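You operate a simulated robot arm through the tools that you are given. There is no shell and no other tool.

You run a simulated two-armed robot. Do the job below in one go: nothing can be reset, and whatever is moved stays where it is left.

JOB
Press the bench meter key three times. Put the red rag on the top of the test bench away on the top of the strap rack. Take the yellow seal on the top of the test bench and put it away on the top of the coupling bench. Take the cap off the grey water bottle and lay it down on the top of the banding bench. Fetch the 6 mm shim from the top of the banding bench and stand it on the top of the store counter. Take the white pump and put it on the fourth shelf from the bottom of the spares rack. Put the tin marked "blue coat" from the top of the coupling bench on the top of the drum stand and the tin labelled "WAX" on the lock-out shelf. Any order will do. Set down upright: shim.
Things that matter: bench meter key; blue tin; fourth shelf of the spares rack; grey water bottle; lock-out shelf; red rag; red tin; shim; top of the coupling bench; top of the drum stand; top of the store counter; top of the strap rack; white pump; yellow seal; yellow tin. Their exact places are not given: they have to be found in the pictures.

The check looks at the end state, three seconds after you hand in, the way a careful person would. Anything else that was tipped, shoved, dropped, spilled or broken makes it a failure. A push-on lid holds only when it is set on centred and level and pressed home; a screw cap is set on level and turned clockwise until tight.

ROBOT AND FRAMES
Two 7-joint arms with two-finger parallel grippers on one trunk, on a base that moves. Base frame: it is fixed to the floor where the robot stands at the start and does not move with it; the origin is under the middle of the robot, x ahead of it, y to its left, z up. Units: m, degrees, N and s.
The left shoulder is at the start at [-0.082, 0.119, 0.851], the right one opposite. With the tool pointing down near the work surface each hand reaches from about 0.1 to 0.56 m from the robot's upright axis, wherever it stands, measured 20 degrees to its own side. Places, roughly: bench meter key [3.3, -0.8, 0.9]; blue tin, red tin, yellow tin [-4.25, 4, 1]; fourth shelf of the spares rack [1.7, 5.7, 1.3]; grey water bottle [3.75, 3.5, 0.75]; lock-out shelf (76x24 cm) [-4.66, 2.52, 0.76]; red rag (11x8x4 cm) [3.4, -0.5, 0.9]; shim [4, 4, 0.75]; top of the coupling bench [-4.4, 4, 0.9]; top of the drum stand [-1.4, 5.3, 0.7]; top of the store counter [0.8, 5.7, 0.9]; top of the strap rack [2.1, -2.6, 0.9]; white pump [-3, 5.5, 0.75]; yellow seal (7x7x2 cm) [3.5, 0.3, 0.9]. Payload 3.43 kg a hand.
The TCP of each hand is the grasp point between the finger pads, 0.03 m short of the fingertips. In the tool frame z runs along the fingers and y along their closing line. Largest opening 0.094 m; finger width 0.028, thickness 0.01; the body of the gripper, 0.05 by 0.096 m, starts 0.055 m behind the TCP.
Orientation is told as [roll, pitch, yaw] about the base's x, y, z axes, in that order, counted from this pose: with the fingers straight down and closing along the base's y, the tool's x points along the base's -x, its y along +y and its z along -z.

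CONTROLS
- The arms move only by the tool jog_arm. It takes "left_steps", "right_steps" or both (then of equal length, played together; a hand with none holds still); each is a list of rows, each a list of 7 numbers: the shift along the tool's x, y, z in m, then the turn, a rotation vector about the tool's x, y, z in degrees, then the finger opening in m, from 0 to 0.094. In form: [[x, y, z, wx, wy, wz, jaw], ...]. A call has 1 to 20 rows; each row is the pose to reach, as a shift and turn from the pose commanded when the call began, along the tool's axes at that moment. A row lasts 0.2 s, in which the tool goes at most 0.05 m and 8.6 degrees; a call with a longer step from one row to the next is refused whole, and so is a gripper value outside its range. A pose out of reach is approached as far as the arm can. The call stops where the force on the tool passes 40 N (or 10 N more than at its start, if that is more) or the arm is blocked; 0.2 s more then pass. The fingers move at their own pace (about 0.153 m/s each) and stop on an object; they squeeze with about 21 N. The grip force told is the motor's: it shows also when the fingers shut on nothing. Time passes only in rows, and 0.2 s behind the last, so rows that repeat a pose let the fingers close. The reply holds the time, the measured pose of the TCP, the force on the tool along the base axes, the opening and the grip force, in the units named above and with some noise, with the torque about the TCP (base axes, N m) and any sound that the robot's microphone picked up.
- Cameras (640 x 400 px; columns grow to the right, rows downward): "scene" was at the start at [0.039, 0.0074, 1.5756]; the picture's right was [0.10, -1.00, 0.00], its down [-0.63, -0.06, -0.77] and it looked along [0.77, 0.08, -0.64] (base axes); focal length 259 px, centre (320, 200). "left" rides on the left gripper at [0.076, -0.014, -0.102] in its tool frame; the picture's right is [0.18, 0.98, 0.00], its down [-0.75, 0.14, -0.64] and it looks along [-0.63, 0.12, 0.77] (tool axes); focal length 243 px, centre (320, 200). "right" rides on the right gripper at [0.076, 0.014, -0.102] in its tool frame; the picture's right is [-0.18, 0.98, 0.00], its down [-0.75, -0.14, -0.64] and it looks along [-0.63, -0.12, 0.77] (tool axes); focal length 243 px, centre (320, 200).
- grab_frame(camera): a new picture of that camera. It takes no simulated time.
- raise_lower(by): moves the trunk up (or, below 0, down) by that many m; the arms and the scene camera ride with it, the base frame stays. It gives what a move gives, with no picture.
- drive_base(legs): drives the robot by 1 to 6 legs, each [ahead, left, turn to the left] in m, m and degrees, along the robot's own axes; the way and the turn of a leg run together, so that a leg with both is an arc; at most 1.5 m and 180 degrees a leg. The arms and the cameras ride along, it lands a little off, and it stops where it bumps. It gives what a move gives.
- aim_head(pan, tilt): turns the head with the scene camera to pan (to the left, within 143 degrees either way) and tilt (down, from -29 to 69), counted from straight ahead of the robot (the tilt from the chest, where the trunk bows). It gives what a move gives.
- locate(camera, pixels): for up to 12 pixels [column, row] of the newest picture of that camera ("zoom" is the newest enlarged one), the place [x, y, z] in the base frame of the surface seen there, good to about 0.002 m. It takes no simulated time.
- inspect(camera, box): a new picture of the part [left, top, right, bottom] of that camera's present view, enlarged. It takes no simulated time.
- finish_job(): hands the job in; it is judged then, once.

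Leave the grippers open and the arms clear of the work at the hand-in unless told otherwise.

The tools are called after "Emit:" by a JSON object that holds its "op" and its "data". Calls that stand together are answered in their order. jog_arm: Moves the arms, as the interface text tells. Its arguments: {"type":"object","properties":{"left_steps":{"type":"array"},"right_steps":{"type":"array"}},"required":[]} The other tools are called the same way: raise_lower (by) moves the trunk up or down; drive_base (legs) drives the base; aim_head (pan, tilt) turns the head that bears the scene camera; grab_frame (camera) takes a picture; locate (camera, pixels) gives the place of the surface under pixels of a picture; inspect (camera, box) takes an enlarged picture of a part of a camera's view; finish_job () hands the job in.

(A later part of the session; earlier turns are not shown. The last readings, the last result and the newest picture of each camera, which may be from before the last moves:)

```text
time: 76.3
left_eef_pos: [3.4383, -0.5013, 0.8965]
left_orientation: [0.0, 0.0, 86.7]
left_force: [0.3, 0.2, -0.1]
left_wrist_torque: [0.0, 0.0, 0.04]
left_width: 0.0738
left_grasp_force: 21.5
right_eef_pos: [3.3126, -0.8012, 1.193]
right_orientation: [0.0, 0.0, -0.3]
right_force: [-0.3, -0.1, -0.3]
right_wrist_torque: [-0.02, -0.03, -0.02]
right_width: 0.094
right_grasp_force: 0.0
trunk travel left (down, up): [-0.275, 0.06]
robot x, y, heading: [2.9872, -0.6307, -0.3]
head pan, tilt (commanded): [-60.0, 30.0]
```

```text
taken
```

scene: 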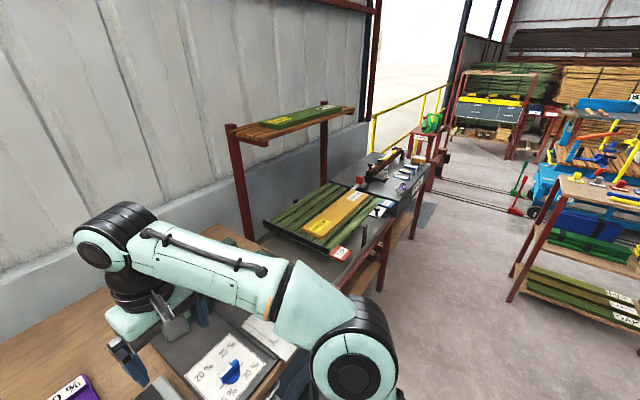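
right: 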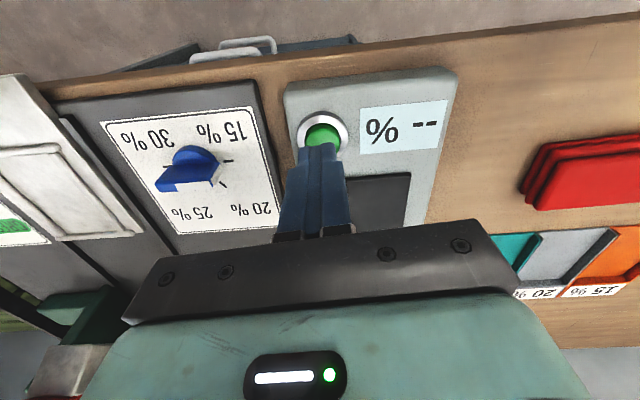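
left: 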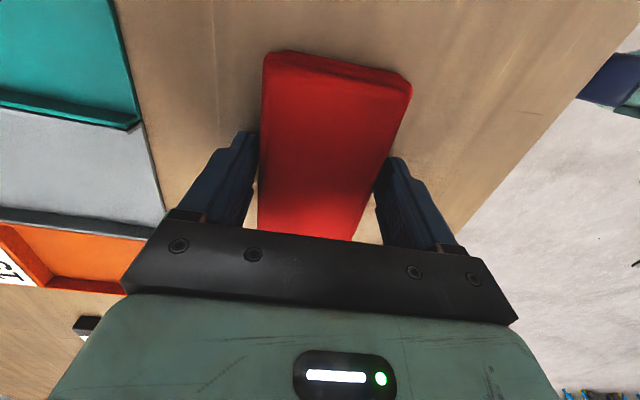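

The combined step was slightly too long. I redo the lift with shorter steps, pulling the hand back towards the robot at the end. The rack at right (with a shelf carrying green things, (580,200)) may be the strap rack; I'll check next.

Emit:
{"op": "jog_arm", "data": {"left_steps": [[0, 0, -0.02, 0, 0, 0, 0.03], [0, 0, -0.06, 0, 0, 0, 0.03], [0, 0, -0.1, 0, 0, 0, 0.03], [0, 0, -0.14, 0, 0, 0, 0.03], [0, 0, -0.18, 0, 0, 0, 0.03], [0, 0, -0.22, 0, 0, 0, 0.03], [0.0, 0.035, -0.24, 0, 0, 0, 0.03], [0.0, 0.07, -0.25, 0, 0, 0, 0.03], [0.0, 0.1, -0.25, 0, 0, 0, 0.03], [0.0, 0.1, -0.25, 0, 0, 0, 0.03]]}}

Emit:
{"op": "grab_frame", "data": {"camera": "left"}}

Emit:
{"op": "aim_head", "data": {"pan": -100, "tilt": 25}}

Emit:
{"op": "grab_frame", "data": {"camera": "scene"}}

```text
time: 78.5
left_eef_pos: [3.3419, -0.4994, 1.1448]
left_orientation: [0.0, 0.0, 86.7]
left_force: [0.1, 0.4, -0.3]
left_wrist_torque: [-0.02, -0.01, -0.03]
left_width: 0.0298
left_grasp_force: 0.0
right_eef_pos: [3.3119, -0.8026, 1.1931]
right_orientation: [-0.1, 0.0, -0.3]
right_force: [0.4, 0.4, 0.7]
right_wrist_torque: [0.01, 0.04, 0.02]
right_width: 0.0935
right_grasp_force: 0.0
trunk travel left (down, up): [-0.275, 0.06]
robot x, y, heading: [2.9879, -0.6282, -0.2]
head pan, tilt (commanded): [-60.0, 30.0]
```

```text
taken
```

left: 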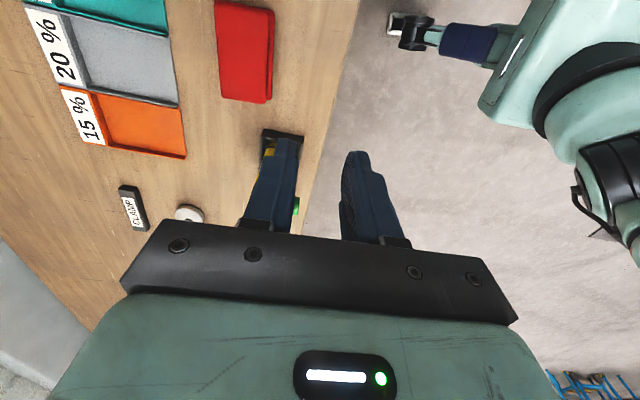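

```text
time: 79.6
left_eef_pos: [3.3418, -0.498, 1.1444]
left_orientation: [0.0, 0.0, 86.7]
left_force: [0.1, 0.0, -0.3]
left_wrist_torque: [0.01, 0.0, 0.03]
left_width: 0.0299
left_grasp_force: 0.1
right_eef_pos: [3.3124, -0.8023, 1.1914]
right_orientation: [0.0, -0.1, -0.3]
right_force: [0.8, 0.1, 0.7]
right_wrist_torque: [-0.03, 0.01, -0.02]
right_width: 0.094
right_grasp_force: 0.1
trunk travel left (down, up): [-0.275, 0.06]
robot x, y, heading: [2.988, -0.6328, -0.3]
head pan, tilt (commanded): [-100.0, 25.0]
```

```text
taken
```

scene: 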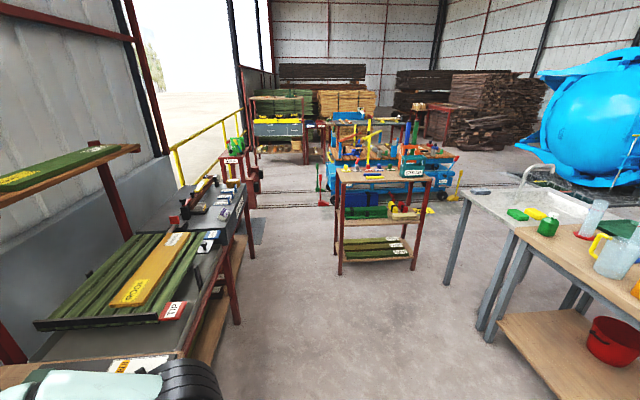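

The rag slipped out: the fingers closed to 0.03 with no force, and the rag lies on the bench at (245,50) in the left picture. I measure where it lies now.

Emit:
{"op": "locate", "data": {"camera": "left", "pixels": [[217, 3], [273, 10], [220, 95], [268, 102], [245, 50], [245, 80], [217, 50], [272, 60]]}}

Emit:
{"op": "inspect", "data": {"camera": "left", "box": [180, 0, 340, 120]}}

```text
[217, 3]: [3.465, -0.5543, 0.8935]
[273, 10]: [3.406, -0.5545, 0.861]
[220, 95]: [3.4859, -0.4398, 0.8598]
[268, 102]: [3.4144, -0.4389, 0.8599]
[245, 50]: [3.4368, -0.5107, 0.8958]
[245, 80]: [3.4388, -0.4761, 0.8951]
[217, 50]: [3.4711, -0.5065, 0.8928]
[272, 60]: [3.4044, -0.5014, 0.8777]
```

```text
3.33 times, centred on (260, 60) of left
```

zoom: 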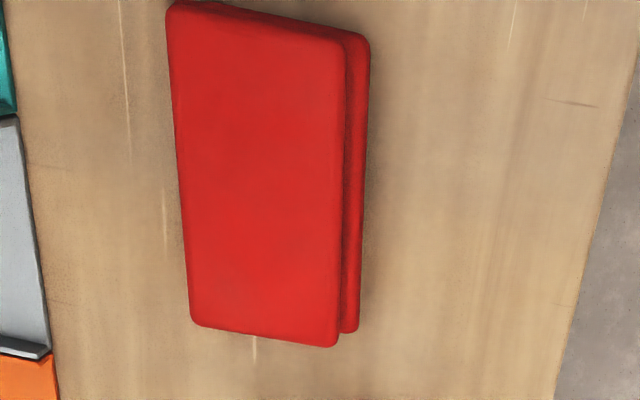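

The rag is practically where it was (x 3.404–3.473). I go back over it with the fingers fully open and grip again, this time commanding full closure and lifting slowly with a check.

Emit:
{"op": "jog_arm", "data": {"left_steps": [[0, -0.03, 0, 0, 0, 0, 0.094], [-0.002, -0.06, 0.02, 0, 0, 0, 0.094], [-0.004, -0.0965, 0.04, 0, 0, 0, 0.094], [-0.004, -0.0965, 0.085, 0, 0, 0, 0.094], [-0.004, -0.0965, 0.13, 0, 0, 0, 0.094], [-0.004, -0.0965, 0.175, 0, 0, 0, 0.094], [-0.004, -0.0965, 0.215, 0, 0, 0, 0.094], [-0.004, -0.0965, 0.24, 0, 0, 0, 0.094], [-0.004, -0.0965, 0.252, 0, 0, 0, 0.094], [-0.004, -0.0965, 0.252, 0, 0, 0, 0.06], [-0.004, -0.0965, 0.252, 0, 0, 0, 0.0], [-0.004, -0.0965, 0.252, 0, 0, 0, 0.0], [-0.004, -0.0965, 0.252, 0, 0, 0, 0.0], [-0.004, -0.0965, 0.252, 0, 0, 0, 0.0]]}}

Emit:
{"op": "grab_frame", "data": {"camera": "left"}}

```text
time: 82.6
left_eef_pos: [3.4376, -0.4996, 0.8922]
left_orientation: [-0.1, 0.0, 86.8]
left_force: [3.5, -0.1, 4.0]
left_wrist_torque: [-0.04, -0.18, -0.02]
left_width: 0.0739
left_grasp_force: 21.0
right_eef_pos: [3.3117, -0.802, 1.1934]
right_orientation: [-0.1, -0.1, -0.4]
right_force: [0.1, 0.4, 0.5]
right_wrist_torque: [0.02, 0.01, 0.0]
right_width: 0.0942
right_grasp_force: 0.0
trunk travel left (down, up): [-0.275, 0.06]
robot x, y, heading: [2.983, -0.6312, -0.3]
head pan, tilt (commanded): [-100.0, 25.0]
```

```text
taken
```

left: 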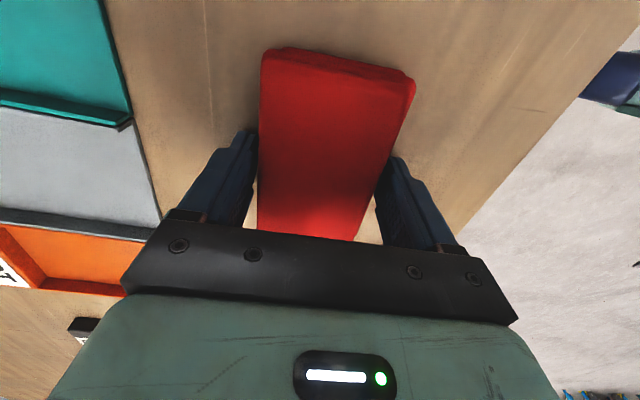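

Gripped again at width 0.074 with 21 N. I lift only 3 cm slowly and check the width.

Emit:
{"op": "jog_arm", "data": {"left_steps": [[0, 0, -0.003, 0, 0, 0, 0.0], [0, 0, -0.006, 0, 0, 0, 0.0], [0, 0, -0.01, 0, 0, 0, 0.0], [0, 0, -0.015, 0, 0, 0, 0.0], [0, 0, -0.02, 0, 0, 0, 0.0], [0, 0, -0.02, 0, 0, 0, 0.0]]}}

Emit:
{"op": "grab_frame", "data": {"camera": "left"}}

```text
time: 84.0
left_eef_pos: [3.437, -0.4999, 0.9132]
left_orientation: [0.1, 0.0, 86.8]
left_force: [0.5, -0.1, -1.5]
left_wrist_torque: [-0.03, 0.03, -0.03]
left_width: 0.0737
left_grasp_force: 21.0
right_eef_pos: [3.3124, -0.8025, 1.1917]
right_orientation: [0.0, -0.1, -0.4]
right_force: [0.8, 0.0, -0.6]
right_wrist_torque: [0.03, 0.01, -0.01]
right_width: 0.0941
right_grasp_force: 0.1
trunk travel left (down, up): [-0.275, 0.06]
robot x, y, heading: [2.9891, -0.6297, -0.3]
head pan, tilt (commanded): [-100.0, 25.0]
```

```text
taken
```

left: 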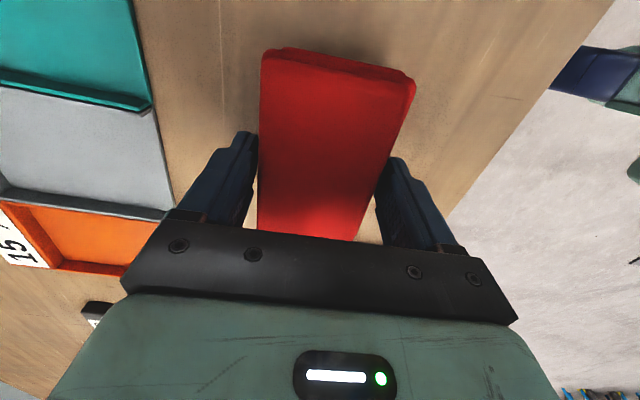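

Now it rises with the hand (weight about 1.5 N). I continue lifting slowly, with full closing command.

Emit:
{"op": "jog_arm", "data": {"left_steps": [[0, 0, -0.01, 0, 0, 0, 0.0], [0, 0, -0.025, 0, 0, 0, 0.0], [0, 0, -0.045, 0, 0, 0, 0.0], [0, 0, -0.065, 0, 0, 0, 0.0], [0, 0, -0.09, 0, 0, 0, 0.0], [0, 0, -0.115, 0, 0, 0, 0.0], [0, 0, -0.14, 0, 0, 0, 0.0], [0, 0, -0.165, 0, 0, 0, 0.0], [0, 0, -0.19, 0, 0, 0, 0.0], [0, 0.01, -0.21, 0, 0, 0, 0.0], [0, 0.03, -0.22, 0, 0, 0, 0.0], [0, 0.055, -0.23, 0, 0, 0, 0.0], [0, 0.08, -0.23, 0, 0, 0, 0.0], [0, 0.1, -0.23, 0, 0, 0, 0.0], [0, 0.1, -0.23, 0, 0, 0, 0.0]]}}

Emit:
{"op": "grab_frame", "data": {"camera": "left"}}

```text
time: 87.2
left_eef_pos: [3.3377, -0.4917, 1.1419]
left_orientation: [0.0, -0.1, 86.6]
left_force: [0.3, 0.2, 0.0]
left_wrist_torque: [-0.02, -0.03, 0.01]
left_width: 0.0737
left_grasp_force: 20.6
right_eef_pos: [3.3115, -0.8022, 1.1928]
right_orientation: [0.0, -0.1, -0.4]
right_force: [-0.1, -0.9, -0.3]
right_wrist_torque: [-0.02, -0.01, -0.02]
right_width: 0.094
right_grasp_force: 0.1
trunk travel left (down, up): [-0.275, 0.06]
robot x, y, heading: [2.991, -0.6279, 0.1]
head pan, tilt (commanded): [-100.0, 25.0]
```

```text
taken
```

left: 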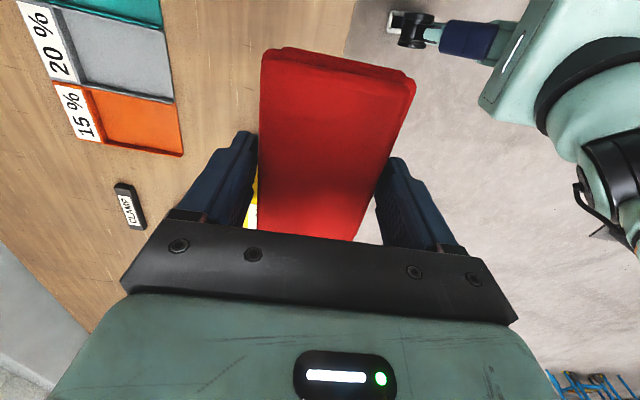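

The rag is firmly held. In the last scene picture (pan −100), the red-legged rack at columns 335–435 stands about where the strap rack should be; I zoom in and measure.

Emit:
{"op": "inspect", "data": {"camera": "scene", "box": [300, 120, 480, 280]}}

Emit:
{"op": "grab_frame", "data": {"camera": "scene"}}

Emit:
{"op": "locate", "data": {"camera": "scene", "pixels": [[340, 185], [432, 183], [345, 174], [425, 177], [385, 183], [340, 270], [410, 262], [220, 320], [480, 330], [447, 190], [478, 197], [180, 340]]}}

```text
2.50 times, centred on (390, 200) of scene
```

zoom: 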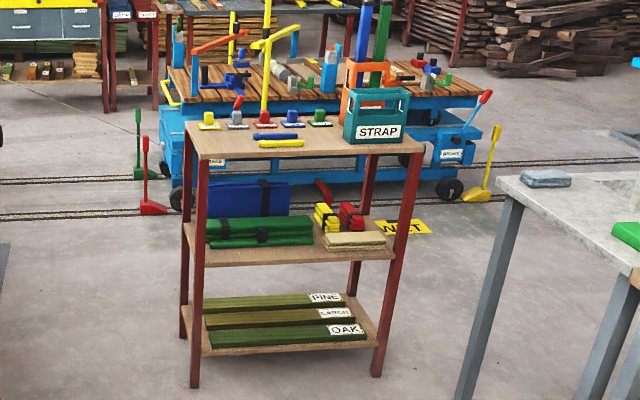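

```text
taken
```

scene: 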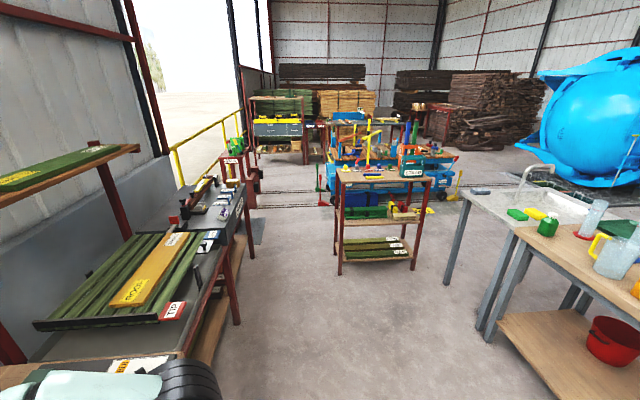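

```text
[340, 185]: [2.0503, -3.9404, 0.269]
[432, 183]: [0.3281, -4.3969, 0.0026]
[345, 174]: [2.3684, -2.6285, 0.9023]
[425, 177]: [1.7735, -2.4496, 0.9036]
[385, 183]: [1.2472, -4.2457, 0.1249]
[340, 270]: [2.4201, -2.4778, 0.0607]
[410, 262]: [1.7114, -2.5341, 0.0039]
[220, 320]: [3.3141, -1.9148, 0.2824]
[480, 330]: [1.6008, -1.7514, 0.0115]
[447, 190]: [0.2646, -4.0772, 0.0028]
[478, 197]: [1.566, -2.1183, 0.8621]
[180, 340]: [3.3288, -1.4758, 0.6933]
```

The strap rack: top z≈0.90, x 1.72–2.40, front edge y≈−2.45, with a crate marked STRAP and small tools on it. I back off the bench, drive right and turn to face it.

Emit:
{"op": "drive_base", "data": {"legs": [[-0.6, 0, 0], [-0.1, -1.1, 0], [0, 0, -90]]}}

Emit:
{"op": "aim_head", "data": {"pan": 0, "tilt": 40}}

Emit:
{"op": "grab_frame", "data": {"camera": "scene"}}

Emit:
{"op": "grab_frame", "data": {"camera": "left"}}

```text
time: 103.8
left_eef_pos: [2.4274, -2.0659, 1.1419]
left_orientation: [0.1, 0.1, -1.1]
left_force: [-0.1, 1.1, 0.2]
left_wrist_torque: [0.01, 0.03, 0.03]
left_width: 0.0738
left_grasp_force: 21.2
right_eef_pos: [2.1168, -2.0523, 1.1928]
right_orientation: [-0.1, 0.0, -88.1]
right_force: [0.2, -0.2, -0.3]
right_wrist_torque: [0.0, 0.01, 0.02]
right_width: 0.0937
right_grasp_force: 0.0
trunk travel left (down, up): [-0.275, 0.06]
robot x, y, heading: [2.276, -1.7239, -88.4]
head pan, tilt (commanded): [-100.0, 25.0]
```

```text
time: 105.6
left_eef_pos: [2.4275, -2.0668, 1.1422]
left_orientation: [0.0, 0.0, -1.1]
left_force: [-0.3, 0.1, -1.3]
left_wrist_torque: [0.06, 0.02, -0.02]
left_width: 0.074
left_grasp_force: 21.0
right_eef_pos: [2.1171, -2.0522, 1.1923]
right_orientation: [0.0, 0.0, -88.1]
right_force: [-0.6, -0.8, -0.4]
right_wrist_torque: [0.01, -0.01, 0.01]
right_width: 0.0938
right_grasp_force: 0.0
trunk travel left (down, up): [-0.275, 0.06]
robot x, y, heading: [2.2814, -1.722, -88.1]
head pan, tilt (commanded): [0.0, 40.0]
```

```text
taken
```

scene: 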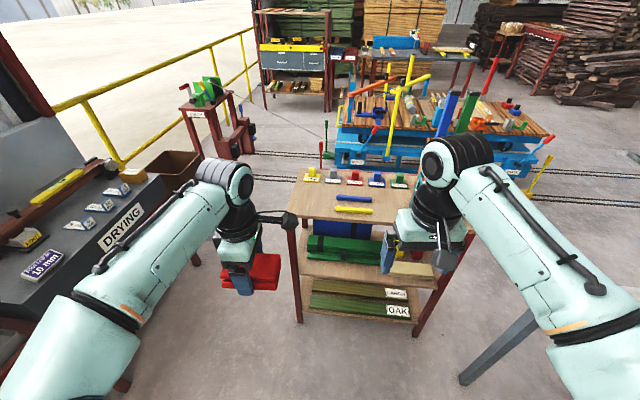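

```text
taken
```

left: 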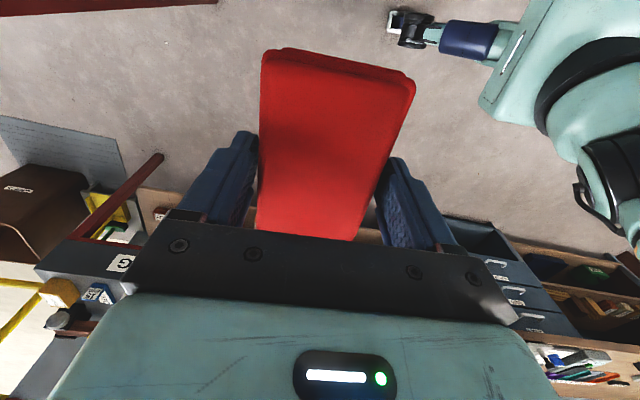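

The rack top is at (290–430, 185–240) in the scene picture; front-left area looks free. I measure its edges and the items on it.

Emit:
{"op": "inspect", "data": {"camera": "scene", "box": [270, 150, 450, 260]}}

Emit:
{"op": "locate", "data": {"camera": "scene", "pixels": [[293, 214], [310, 183], [352, 210], [330, 195], [340, 214], [310, 205], [372, 222], [335, 178], [352, 199], [420, 185], [300, 190]]}}

```text
3.56 times, centred on (360, 205) of scene
```

zoom: 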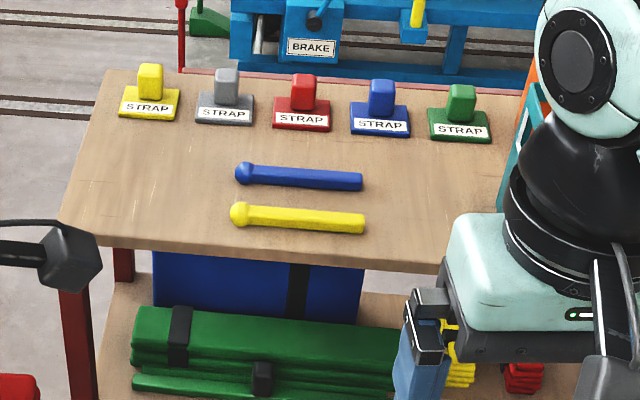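

```text
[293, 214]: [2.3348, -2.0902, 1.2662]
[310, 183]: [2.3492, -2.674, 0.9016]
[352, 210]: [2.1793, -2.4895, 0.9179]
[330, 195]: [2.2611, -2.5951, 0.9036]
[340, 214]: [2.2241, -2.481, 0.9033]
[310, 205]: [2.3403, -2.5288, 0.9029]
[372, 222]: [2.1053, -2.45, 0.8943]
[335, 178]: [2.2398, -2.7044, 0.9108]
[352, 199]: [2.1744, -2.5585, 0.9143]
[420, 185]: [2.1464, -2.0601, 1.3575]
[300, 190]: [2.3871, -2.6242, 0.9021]
```

The rack top is z≈0.9025 and the free patch is x 2.26–2.39, y −2.46–−2.65 (left of the blue and yellow handles). I drive in so the left hand can set the rag at about (2.325, −2.55).

Emit:
{"op": "drive_base", "data": {"legs": [[0.2, -0.117, -1.8], [0.19, 0, 0]]}}

Emit:
{"op": "aim_head", "data": {"pan": 0, "tilt": 55}}

Emit:
{"op": "grab_frame", "data": {"camera": "scene"}}

Emit:
{"op": "grab_frame", "data": {"camera": "left"}}

```text
time: 108.5
left_eef_pos: [2.3035, -2.463, 1.1418]
left_orientation: [0.1, 0.0, -2.7]
left_force: [-0.3, -0.6, -0.4]
left_wrist_torque: [-0.02, 0.0, -0.02]
left_width: 0.0737
left_grasp_force: 21.4
right_eef_pos: [1.9933, -2.4396, 1.1925]
right_orientation: [0.1, -0.1, -89.7]
right_force: [0.0, -0.7, 0.3]
right_wrist_torque: [-0.03, 0.03, 0.0]
right_width: 0.0938
right_grasp_force: 0.0
trunk travel left (down, up): [-0.275, 0.06]
robot x, y, heading: [2.1627, -2.1139, -89.7]
head pan, tilt (commanded): [0.0, 40.0]
```

```text
time: 109.3
left_eef_pos: [2.3041, -2.4619, 1.1429]
left_orientation: [0.0, -0.1, -2.7]
left_force: [-0.4, 0.2, -1.2]
left_wrist_torque: [-0.01, -0.02, 0.0]
left_width: 0.0737
left_grasp_force: 21.0
right_eef_pos: [1.9934, -2.4379, 1.1924]
right_orientation: [0.0, -0.2, -89.6]
right_force: [0.9, 0.0, 0.6]
right_wrist_torque: [0.0, 0.01, 0.03]
right_width: 0.094
right_grasp_force: 0.1
trunk travel left (down, up): [-0.275, 0.06]
robot x, y, heading: [2.1639, -2.1114, -89.8]
head pan, tilt (commanded): [0.0, 55.0]
```

```text
taken
```

scene: 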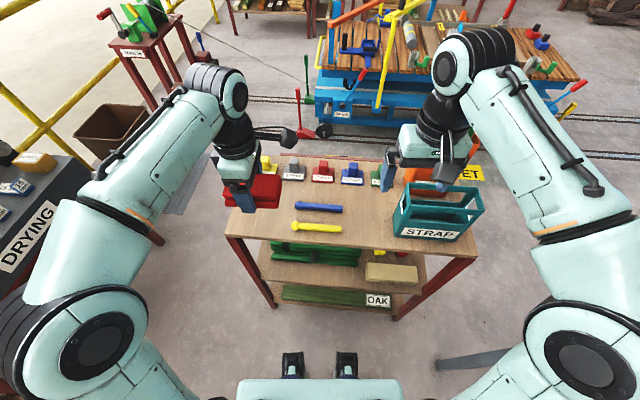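

```text
taken
```

left: 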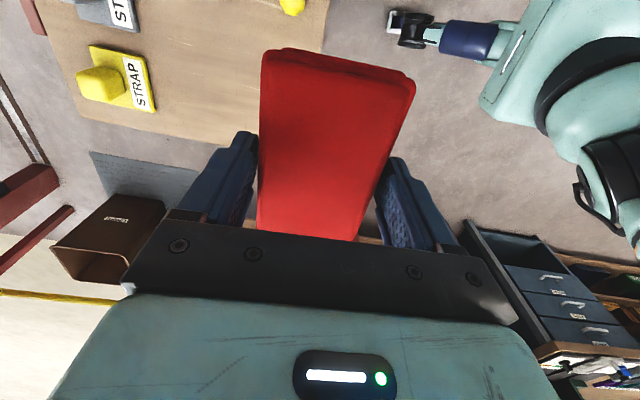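

I measure the yellow strap block, the handle tip and the rack edge from the left camera before lowering.

Emit:
{"op": "locate", "data": {"camera": "left", "pixels": [[150, 108], [100, 80], [90, 48], [290, 8], [320, 52], [180, 120], [240, 70], [210, 140], [200, 60], [158, 112]]}}

Emit:
{"op": "locate", "data": {"camera": "scene", "pixels": [[230, 230], [298, 227], [298, 207], [400, 228], [260, 240], [265, 165]]}}

```text
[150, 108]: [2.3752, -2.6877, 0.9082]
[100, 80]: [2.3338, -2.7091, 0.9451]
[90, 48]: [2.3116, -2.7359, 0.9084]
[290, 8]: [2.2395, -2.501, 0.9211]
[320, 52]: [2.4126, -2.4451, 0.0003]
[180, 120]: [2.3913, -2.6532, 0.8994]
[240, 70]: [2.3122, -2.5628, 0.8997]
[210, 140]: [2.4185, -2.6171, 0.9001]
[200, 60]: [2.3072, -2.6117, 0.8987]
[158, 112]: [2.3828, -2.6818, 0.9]
```

```text
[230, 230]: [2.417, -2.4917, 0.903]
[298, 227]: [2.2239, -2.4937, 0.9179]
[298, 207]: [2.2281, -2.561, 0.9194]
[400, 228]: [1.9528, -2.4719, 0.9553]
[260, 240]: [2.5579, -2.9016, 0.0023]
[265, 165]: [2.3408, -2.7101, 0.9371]
```

The patch is clear. I move the rag over (2.335, −2.555), then lower to 2 mm above the top.

Emit:
{"op": "jog_arm", "data": {"left_steps": [[-0.012, -0.03, 0.0, 0, 0, 0, 0], [-0.024, -0.06, 0.01, 0, 0, 0, 0], [-0.0354, -0.0914, 0.03, 0, 0, 0, 0], [-0.0354, -0.0914, 0.06, 0, 0, 0, 0], [-0.0354, -0.0914, 0.095, 0, 0, 0, 0], [-0.0354, -0.0914, 0.13, 0, 0, 0, 0], [-0.0354, -0.0914, 0.16, 0, 0, 0, 0], [-0.0354, -0.0914, 0.185, 0, 0, 0, 0], [-0.0354, -0.0914, 0.2, 0, 0, 0, 0], [-0.0354, -0.0914, 0.206, 0, 0, 0, 0], [-0.0354, -0.0914, 0.206, 0, 0, 0, 0]]}}

Emit:
{"op": "grab_frame", "data": {"camera": "scene"}}

Emit:
{"op": "grab_frame", "data": {"camera": "left"}}

```text
time: 111.7
left_eef_pos: [2.3342, -2.5546, 0.9361]
left_orientation: [0.0, -0.1, -2.7]
left_force: [0.4, 1.0, -1.3]
left_wrist_torque: [-0.01, -0.02, 0.03]
left_width: 0.074
left_grasp_force: 20.6
right_eef_pos: [1.9945, -2.4396, 1.1915]
right_orientation: [0.0, -0.1, -89.7]
right_force: [-0.2, -0.1, -0.1]
right_wrist_torque: [0.01, 0.0, 0.01]
right_width: 0.094
right_grasp_force: 0.1
trunk travel left (down, up): [-0.275, 0.06]
robot x, y, heading: [2.1656, -2.1118, -89.6]
head pan, tilt (commanded): [0.0, 55.0]
```

```text
taken
```

scene: 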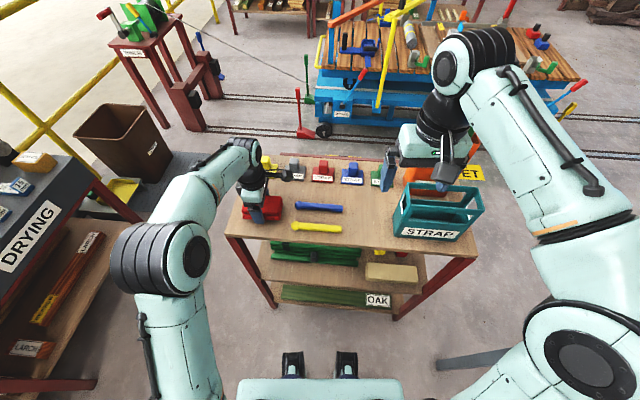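

```text
taken
```

left: 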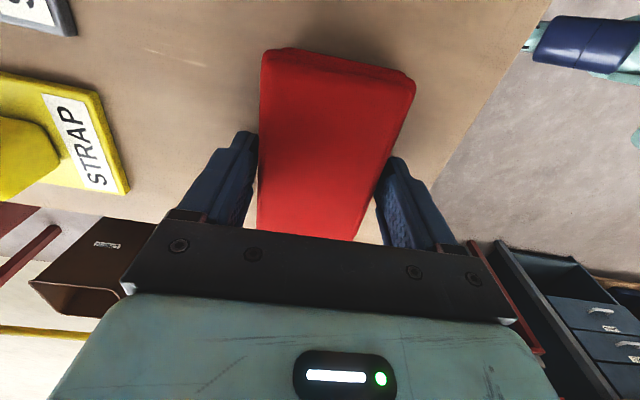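

Well placed over the rack top, clear of the strap block. I lower the last 3–4 mm, open the fingers, and rise.

Emit:
{"op": "jog_arm", "data": {"left_steps": [[0, 0, 0.0015, 0, 0, 0, 0], [0, 0, 0.003, 0, 0, 0, 0], [0, 0, 0.0035, 0, 0, 0, 0], [0, 0, 0.0035, 0, 0, 0, 0.08], [0, 0, 0.0035, 0, 0, 0, 0.094], [0, 0, 0.0035, 0, 0, 0, 0.094]]}}

Emit:
{"op": "grab_frame", "data": {"camera": "left"}}

```text
time: 113.1
left_eef_pos: [2.3357, -2.5541, 0.934]
left_orientation: [0.0, -0.1, -2.7]
left_force: [0.2, -0.3, 0.3]
left_wrist_torque: [0.02, 0.02, -0.02]
left_width: 0.0941
left_grasp_force: 0.1
right_eef_pos: [1.9942, -2.4395, 1.192]
right_orientation: [-0.1, -0.1, -89.7]
right_force: [-0.3, -0.3, 0.3]
right_wrist_torque: [0.01, -0.04, 0.0]
right_width: 0.0938
right_grasp_force: 0.0
trunk travel left (down, up): [-0.275, 0.06]
robot x, y, heading: [2.1662, -2.1091, -89.6]
head pan, tilt (commanded): [0.0, 55.0]
```

```text
taken
```

left: 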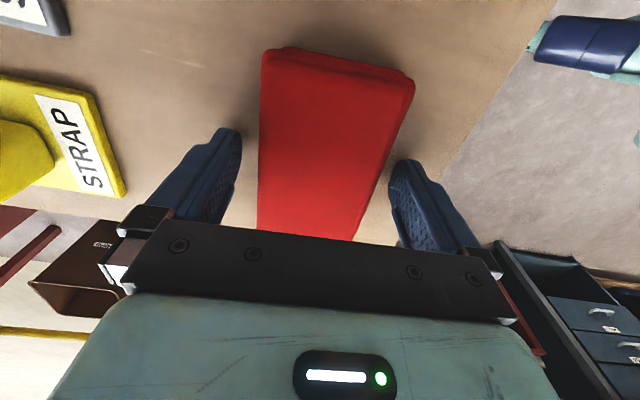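

The rag rests free of the fingers. I raise the hand straight up about 24 cm and draw it back, then verify.

Emit:
{"op": "jog_arm", "data": {"left_steps": [[0, 0, -0.02, 0, 0, 0, 0.094], [0, 0, -0.05, 0, 0, 0, 0.094], [0, 0, -0.09, 0, 0, 0, 0.094], [0, 0, -0.13, 0, 0, 0, 0.094], [0, 0, -0.17, 0, 0, 0, 0.094], [0, 0.02, -0.2, 0, 0, 0, 0.094], [0.01, 0.05, -0.22, 0, 0, 0, 0.094], [0.02, 0.08, -0.23, 0, 0, 0, 0.094], [0.03, 0.09, -0.23, 0, 0, 0, 0.094]]}}

Emit:
{"op": "inspect", "data": {"camera": "scene", "box": [200, 120, 480, 295]}}

Emit:
{"op": "grab_frame", "data": {"camera": "left"}}

```text
time: 115.1
left_eef_pos: [2.3095, -2.4647, 1.1629]
left_orientation: [0.0, 0.1, -2.8]
left_force: [0.0, 0.1, 0.5]
left_wrist_torque: [0.01, 0.01, 0.0]
left_width: 0.0942
left_grasp_force: 0.0
right_eef_pos: [1.9946, -2.4396, 1.1932]
right_orientation: [0.0, 0.0, -89.7]
right_force: [-0.3, 0.2, 0.3]
right_wrist_torque: [0.0, -0.02, 0.06]
right_width: 0.0941
right_grasp_force: 0.0
trunk travel left (down, up): [-0.275, 0.06]
robot x, y, heading: [2.1645, -2.1151, -89.6]
head pan, tilt (commanded): [0.0, 55.0]
```

```text
2.29 times, centred on (340, 208) of scene
```

zoom: 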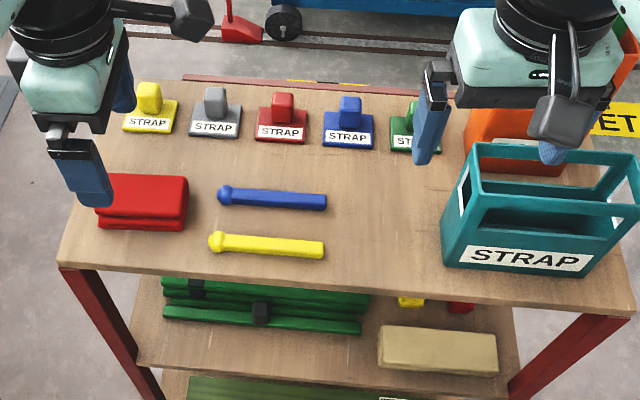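

```text
taken
```

left: 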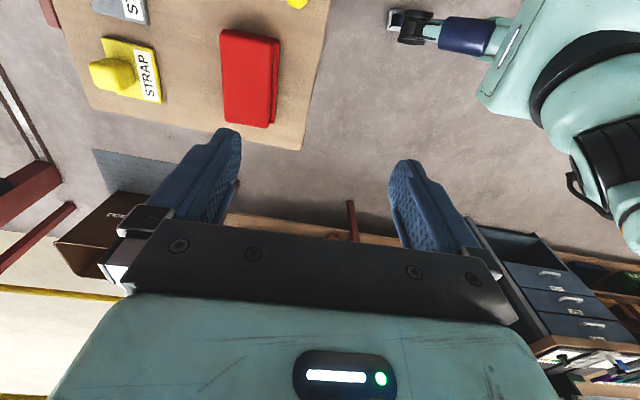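

The rag lies flat on the strap rack's top. Next the banding bench (bottle and shim) near (3.9, 3.7). I back out, turn to face +x and drive left along the hall; meanwhile nothing is carried.

Emit:
{"op": "drive_base", "data": {"legs": [[-0.8, 0.25, 0], [0, 0, 90], [0, 1.5, 0], [0, 1.5, 0], [0, 0.8, 0]]}}

Emit:
{"op": "jog_arm", "data": {"left_steps": [[0, 0, 0, 0, 0, 8, 0.094], [0, 0, 0, 0, 0, 16, 0.094], [0, 0, 0, 0, 0, 24, 0.094], [0, 0, 0, 0, 0, 32, 0.094], [0, 0, 0, 0, 0, 40, 0.094], [0, 0, 0, 0, 0, 48, 0.094], [0, 0, 0, 0, 0, 56, 0.094], [0, 0, 0, 0, 0, 64, 0.094], [0, 0, 0, 0, 0, 72, 0.094], [0, 0, 0, 0, 0, 80, 0.094], [0, 0, 0, 0, 0, 86.8, 0.094], [0, 0, 0, 0, 0, 86.8, 0.094]]}}

Emit:
{"op": "aim_head", "data": {"pan": 30, "tilt": 25}}

Emit:
{"op": "grab_frame", "data": {"camera": "scene"}}

```text
time: 156.1
left_eef_pos: [2.7256, 2.6303, 1.1644]
left_orientation: [0.1, 0.0, 87.7]
left_force: [-0.4, -0.1, -0.2]
left_wrist_torque: [0.01, 0.02, 0.0]
left_width: 0.0937
left_grasp_force: 0.1
right_eef_pos: [2.7042, 2.3138, 1.1922]
right_orientation: [-0.1, -0.2, 0.8]
right_force: [-0.5, -0.5, -0.2]
right_wrist_torque: [-0.01, 0.01, 0.02]
right_width: 0.0938
right_grasp_force: 0.1
trunk travel left (down, up): [-0.275, 0.06]
robot x, y, heading: [2.3786, 2.4843, 0.6]
head pan, tilt (commanded): [0.0, 55.0]
```

```text
time: 158.7
left_eef_pos: [2.7268, 2.6283, 1.1632]
left_orientation: [0.0, 0.0, 0.7]
left_force: [0.6, -0.1, 0.1]
left_wrist_torque: [0.0, 0.0, -0.02]
left_width: 0.0939
left_grasp_force: 0.1
right_eef_pos: [2.7046, 2.3131, 1.1924]
right_orientation: [-0.1, -0.2, 0.8]
right_force: [0.1, 0.2, -0.1]
right_wrist_torque: [0.0, 0.02, 0.02]
right_width: 0.0942
right_grasp_force: 0.0
trunk travel left (down, up): [-0.275, 0.06]
robot x, y, heading: [2.3787, 2.4781, 0.7]
head pan, tilt (commanded): [0.0, 55.0]
```

```text
time: 159.6
left_eef_pos: [2.7278, 2.6293, 1.1639]
left_orientation: [0.1, 0.0, 1.0]
left_force: [-0.2, 0.9, -0.9]
left_wrist_torque: [0.05, 0.0, 0.04]
left_width: 0.0939
left_grasp_force: 0.0
right_eef_pos: [2.7039, 2.3124, 1.1921]
right_orientation: [0.1, -0.1, 0.8]
right_force: [-0.2, -0.3, -0.1]
right_wrist_torque: [0.01, -0.02, 0.0]
right_width: 0.094
right_grasp_force: 0.1
trunk travel left (down, up): [-0.275, 0.06]
robot x, y, heading: [2.3806, 2.481, 0.6]
head pan, tilt (commanded): [30.0, 25.0]
```

```text
taken
```

scene: 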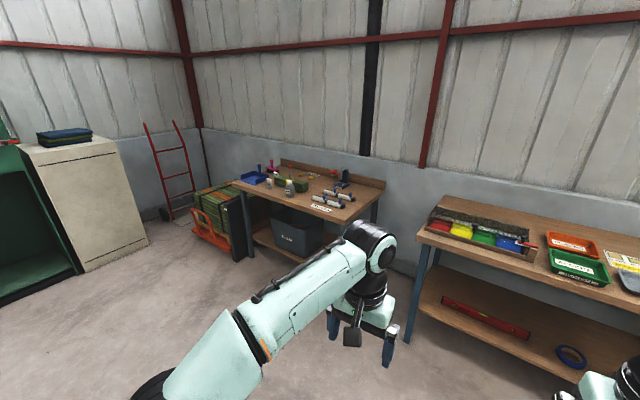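

The banding bench is at (310,195). I zoom in and measure it.

Emit:
{"op": "inspect", "data": {"camera": "scene", "box": [220, 145, 400, 265]}}

Emit:
{"op": "locate", "data": {"camera": "scene", "pixels": [[232, 185], [352, 222], [383, 187], [290, 168], [290, 188], [318, 208], [425, 225], [250, 258], [197, 225], [290, 245], [430, 240], [345, 200]]}}

```text
3.33 times, centred on (310, 205) of scene
```

zoom: 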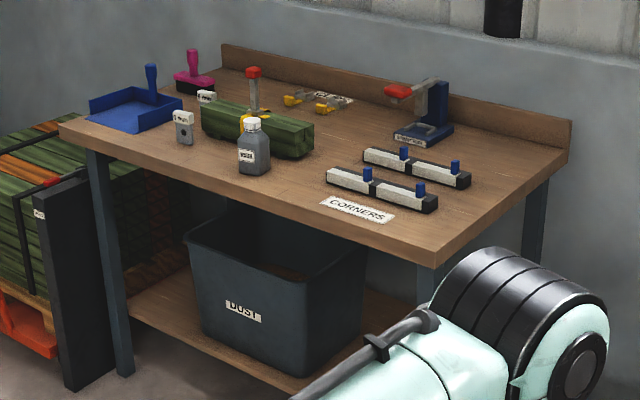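

```text
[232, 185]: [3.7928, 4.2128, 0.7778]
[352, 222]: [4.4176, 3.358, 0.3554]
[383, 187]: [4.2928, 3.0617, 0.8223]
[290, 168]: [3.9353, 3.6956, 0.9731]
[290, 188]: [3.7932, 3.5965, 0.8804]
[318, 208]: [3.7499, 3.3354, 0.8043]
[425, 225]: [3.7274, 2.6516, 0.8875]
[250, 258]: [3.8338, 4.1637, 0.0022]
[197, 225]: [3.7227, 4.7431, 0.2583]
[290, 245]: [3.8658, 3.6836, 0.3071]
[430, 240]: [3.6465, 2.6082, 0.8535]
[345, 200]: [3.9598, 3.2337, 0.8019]
```

The grey bottle with a white cap is at zoom (252,148); two tags marked "… mm" at (184,127) and (206,95) may be shims. I drive nearer to read them.

Emit:
{"op": "drive_base", "data": {"legs": [[0, 1.15, -0.6], [0.65, 0, 0]]}}

Emit:
{"op": "aim_head", "data": {"pan": 0, "tilt": 40}}

Emit:
{"op": "grab_frame", "data": {"camera": "scene"}}

```text
time: 173.2
left_eef_pos: [3.404, 3.7321, 1.1617]
left_orientation: [0.0, 0.1, -2.0]
left_force: [0.0, -0.2, -0.1]
left_wrist_torque: [0.01, -0.02, 0.0]
left_width: 0.0936
left_grasp_force: 0.1
right_eef_pos: [3.3644, 3.4183, 1.1927]
right_orientation: [0.0, -0.1, -2.1]
right_force: [-0.1, -0.2, -1.0]
right_wrist_torque: [-0.01, -0.01, -0.01]
right_width: 0.0941
right_grasp_force: 0.1
trunk travel left (down, up): [-0.275, 0.06]
robot x, y, heading: [3.0479, 3.6029, -2.1]
head pan, tilt (commanded): [30.0, 25.0]
```

```text
time: 174.1
left_eef_pos: [3.4034, 3.7326, 1.1641]
left_orientation: [-0.1, 0.0, -2.0]
left_force: [0.7, 0.3, -0.5]
left_wrist_torque: [-0.03, 0.0, 0.0]
left_width: 0.094
left_grasp_force: 0.1
right_eef_pos: [3.3652, 3.4184, 1.1927]
right_orientation: [0.1, -0.2, -2.2]
right_force: [0.0, -0.4, 1.3]
right_wrist_torque: [0.0, -0.01, 0.0]
right_width: 0.0942
right_grasp_force: 0.0
trunk travel left (down, up): [-0.275, 0.06]
robot x, y, heading: [3.0469, 3.5987, -2.2]
head pan, tilt (commanded): [0.0, 40.0]
```

```text
taken
```

scene: 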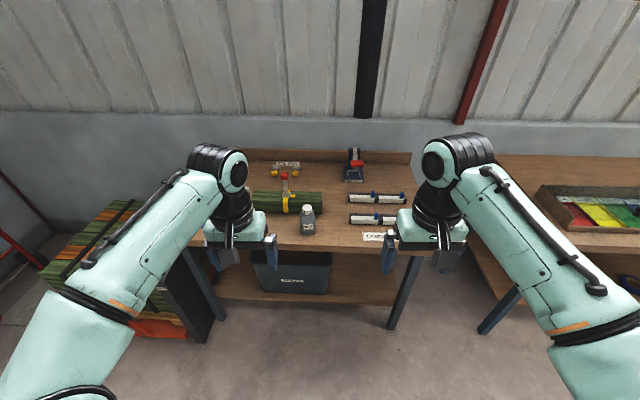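

The bottle is at (307,218). The left arm hides the tags; I check the left and right hand cameras.

Emit:
{"op": "grab_frame", "data": {"camera": "left"}}

Emit:
{"op": "inspect", "data": {"camera": "scene", "box": [240, 140, 420, 270]}}

Emit:
{"op": "locate", "data": {"camera": "scene", "pixels": [[307, 218], [307, 207], [307, 232], [285, 195], [340, 248], [260, 245], [360, 218], [255, 160]]}}

```text
taken
```

left: 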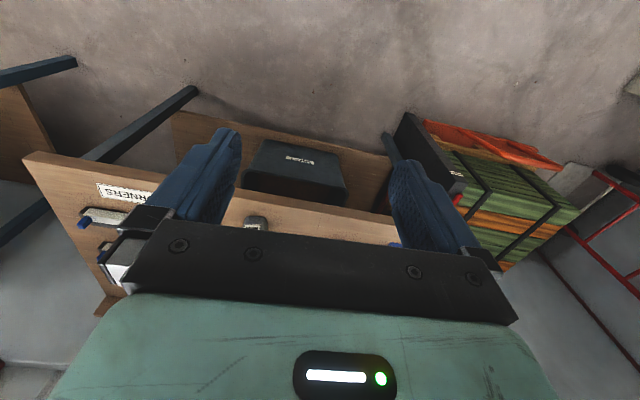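

```text
3.08 times, centred on (330, 205) of scene
```

zoom: 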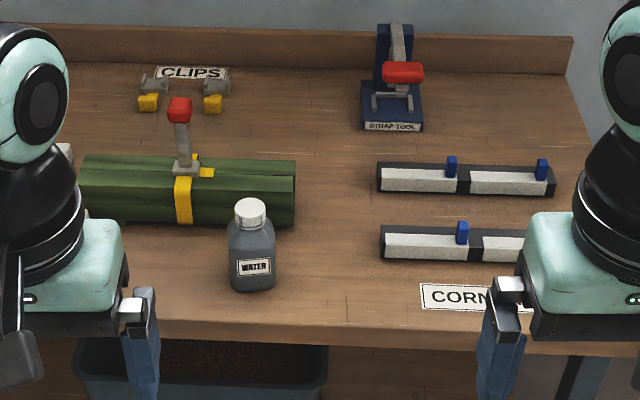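

```text
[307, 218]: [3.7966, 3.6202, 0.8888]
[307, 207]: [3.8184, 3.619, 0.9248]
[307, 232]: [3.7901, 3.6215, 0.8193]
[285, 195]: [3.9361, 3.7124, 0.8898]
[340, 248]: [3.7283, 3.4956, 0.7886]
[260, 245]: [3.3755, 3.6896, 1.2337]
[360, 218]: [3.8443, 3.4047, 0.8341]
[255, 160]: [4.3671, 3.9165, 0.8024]
```

The bottle is marked WATER, at (3.80, 3.62), cap top about 0.925, bench top about 0.80. I drive left 0.27 m and closer 0.2 m so the shims come into the window between the arms.

Emit:
{"op": "drive_base", "data": {"legs": [[0.15, 0.27, 2.1]]}}

Emit:
{"op": "aim_head", "data": {"pan": 0, "tilt": 45}}

Emit:
{"op": "grab_frame", "data": {"camera": "scene"}}

Emit:
{"op": "inspect", "data": {"camera": "scene", "box": [220, 130, 400, 260]}}

```text
time: 177.1
left_eef_pos: [3.5565, 4.0091, 1.1636]
left_orientation: [0.0, 0.0, -0.1]
left_force: [0.2, 0.9, -0.4]
left_wrist_torque: [-0.01, 0.02, -0.01]
left_width: 0.0941
left_grasp_force: 0.0
right_eef_pos: [3.5284, 3.6931, 1.1928]
right_orientation: [-0.1, -0.1, -0.3]
right_force: [0.0, -0.2, 0.2]
right_wrist_torque: [-0.01, 0.02, 0.02]
right_width: 0.0941
right_grasp_force: 0.0
trunk travel left (down, up): [-0.275, 0.06]
robot x, y, heading: [3.2035, 3.8674, -0.2]
head pan, tilt (commanded): [0.0, 40.0]
```

```text
time: 177.7
left_eef_pos: [3.5564, 4.0074, 1.1627]
left_orientation: [0.0, -0.1, -0.2]
left_force: [0.5, -1.0, 0.2]
left_wrist_torque: [0.0, 0.01, 0.0]
left_width: 0.094
left_grasp_force: 0.1
right_eef_pos: [3.5268, 3.6926, 1.1938]
right_orientation: [0.0, -0.1, -0.3]
right_force: [-0.2, 0.3, -0.9]
right_wrist_torque: [-0.01, -0.01, 0.01]
right_width: 0.0939
right_grasp_force: 0.0
trunk travel left (down, up): [-0.275, 0.06]
robot x, y, heading: [3.2036, 3.8649, -0.3]
head pan, tilt (commanded): [0.0, 45.0]
```

```text
taken
```

scene: 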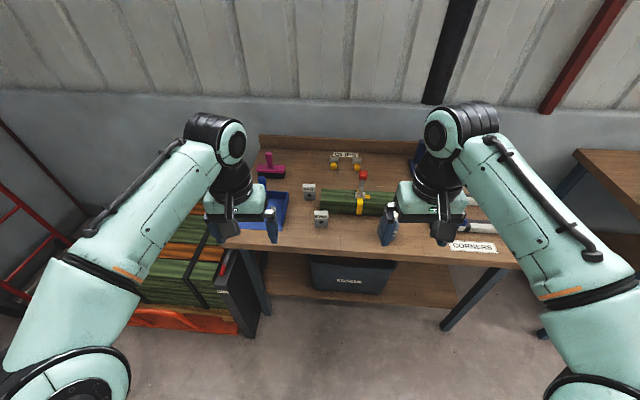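

```text
3.08 times, centred on (310, 195) of scene
```

zoom: 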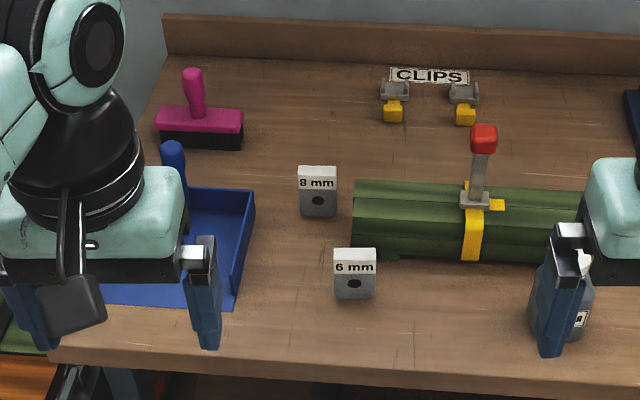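

The 6 mm shim stands at zoom (354,274), and the 8 mm one behind it. I measure the 6 mm shim, its bench surface and the bottle.

Emit:
{"op": "locate", "data": {"camera": "zoom", "pixels": [[354, 265], [354, 290], [336, 296], [374, 296], [354, 250], [337, 250], [374, 250], [354, 312], [354, 255], [318, 190], [360, 340], [400, 300]]}}

Emit:
{"op": "inspect", "data": {"camera": "scene", "box": [290, 170, 350, 240]}}

```text
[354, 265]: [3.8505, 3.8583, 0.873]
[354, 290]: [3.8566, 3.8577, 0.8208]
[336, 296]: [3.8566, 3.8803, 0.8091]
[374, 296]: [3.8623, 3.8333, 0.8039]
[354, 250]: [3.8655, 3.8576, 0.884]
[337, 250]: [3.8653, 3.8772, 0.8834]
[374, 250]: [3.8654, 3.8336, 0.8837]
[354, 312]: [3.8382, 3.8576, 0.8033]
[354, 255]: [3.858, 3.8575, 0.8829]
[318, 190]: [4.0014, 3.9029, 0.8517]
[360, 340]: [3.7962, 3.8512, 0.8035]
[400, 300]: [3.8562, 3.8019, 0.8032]
```

```text
5.71 times, centred on (320, 205) of scene
```

zoom: 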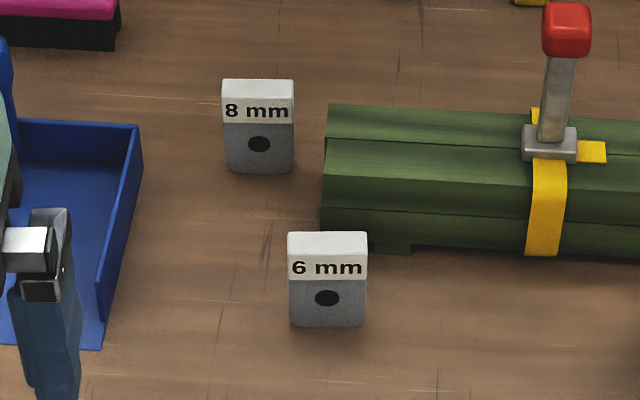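

The 6 mm shim spans y 3.833–3.879, x 3.85–3.87, z 0.803–0.884. I'll handle the bottle first; I look at it through the right hand camera to see the cap.

Emit:
{"op": "grab_frame", "data": {"camera": "right"}}

Emit:
{"op": "inspect", "data": {"camera": "scene", "box": [370, 190, 450, 250]}}

```text
taken
```

right: 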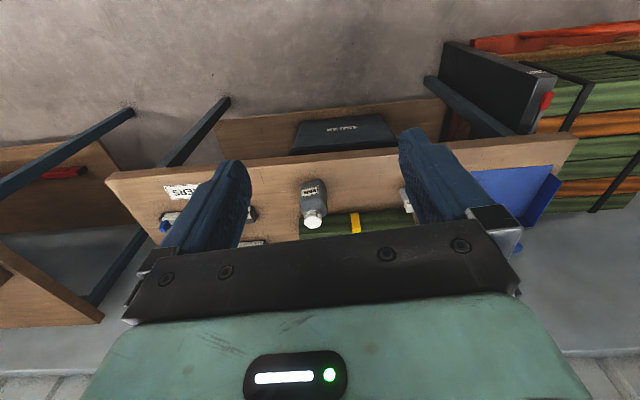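

```text
6.67 times, centred on (410, 220) of scene
```

zoom: 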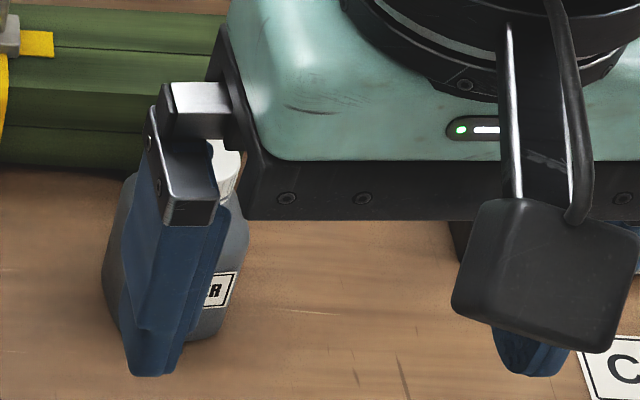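

The cap is small and white; the camera box hangs behind each hand. Plan: left hand holds the bottle's body from the front-left, right hand unscrews the cap from above. I drive so the bottle is almost straight ahead at 0.44 m.

Emit:
{"op": "drive_base", "data": {"legs": [[0.1, -0.195, 0.3], [0.05, 0, 0]]}}

Emit:
{"op": "aim_head", "data": {"pan": 0, "tilt": 55}}

Emit:
{"op": "grab_frame", "data": {"camera": "scene"}}

Emit:
{"op": "inspect", "data": {"camera": "scene", "box": [270, 120, 400, 220]}}

```text
time: 180.6
left_eef_pos: [3.7074, 3.8202, 1.1636]
left_orientation: [0.0, 0.0, 0.3]
left_force: [1.1, -0.8, -0.2]
left_wrist_torque: [0.03, 0.02, -0.04]
left_width: 0.0942
left_grasp_force: 0.1
right_eef_pos: [3.6809, 3.5028, 1.1924]
right_orientation: [0.2, 0.0, 0.2]
right_force: [1.0, 0.0, -0.5]
right_wrist_torque: [-0.01, -0.01, -0.01]
right_width: 0.0939
right_grasp_force: 0.1
trunk travel left (down, up): [-0.275, 0.06]
robot x, y, heading: [3.3546, 3.675, 0.1]
head pan, tilt (commanded): [0.0, 45.0]
```

```text
time: 181.3
left_eef_pos: [3.706, 3.8196, 1.1632]
left_orientation: [0.0, 0.1, 0.2]
left_force: [0.1, 0.3, 0.0]
left_wrist_torque: [-0.01, 0.02, -0.03]
left_width: 0.0938
left_grasp_force: 0.1
right_eef_pos: [3.6804, 3.5029, 1.1928]
right_orientation: [0.1, 0.0, 0.2]
right_force: [-0.8, -0.4, -0.3]
right_wrist_torque: [0.0, -0.01, 0.0]
right_width: 0.0941
right_grasp_force: 0.1
trunk travel left (down, up): [-0.275, 0.06]
robot x, y, heading: [3.3539, 3.6752, 0.3]
head pan, tilt (commanded): [0.0, 55.0]
```

```text
taken
```

scene: 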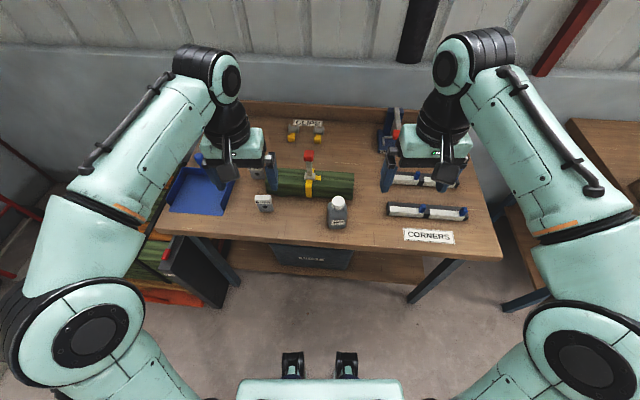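

```text
4.00 times, centred on (335, 170) of scene
```

zoom: 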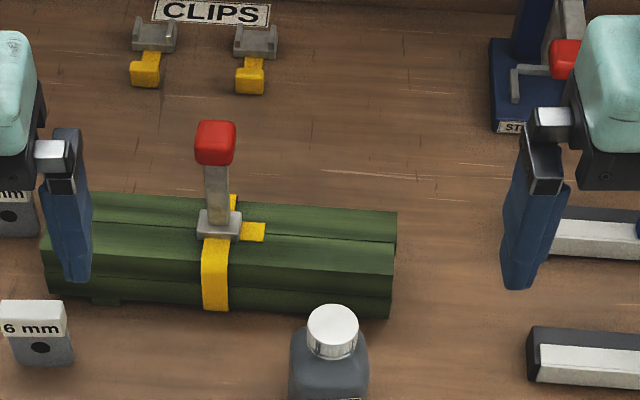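

The cap has ribs, so it is a screw cap. I take an enlarged view of the bottle and measure it.

Emit:
{"op": "inspect", "data": {"camera": "scene", "box": [308, 185, 368, 240]}}

Emit:
{"op": "locate", "data": {"camera": "zoom", "pixels": [[315, 105], [293, 105], [340, 105], [315, 85], [315, 140], [315, 165], [315, 190], [270, 200], [370, 200], [315, 250], [315, 330], [200, 330]]}}

```text
7.27 times, centred on (338, 212) of scene
```

zoom: 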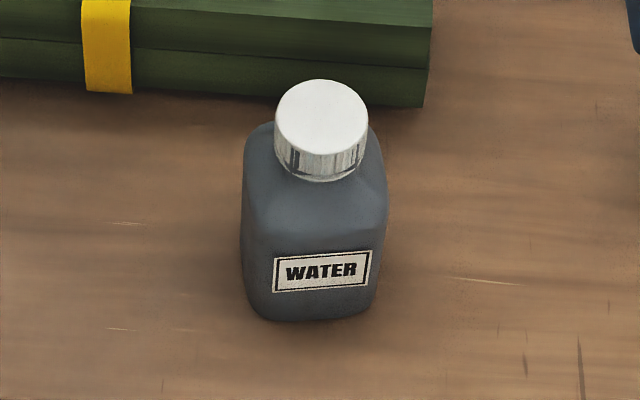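

```text
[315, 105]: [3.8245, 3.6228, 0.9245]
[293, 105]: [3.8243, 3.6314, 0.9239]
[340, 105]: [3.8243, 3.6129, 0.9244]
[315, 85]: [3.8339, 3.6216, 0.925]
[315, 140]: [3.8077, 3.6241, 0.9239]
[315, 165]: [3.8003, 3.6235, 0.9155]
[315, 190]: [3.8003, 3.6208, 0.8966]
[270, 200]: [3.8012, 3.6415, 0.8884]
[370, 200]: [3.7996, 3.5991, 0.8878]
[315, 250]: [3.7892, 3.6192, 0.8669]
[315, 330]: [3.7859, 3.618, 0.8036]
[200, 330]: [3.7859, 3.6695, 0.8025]
```

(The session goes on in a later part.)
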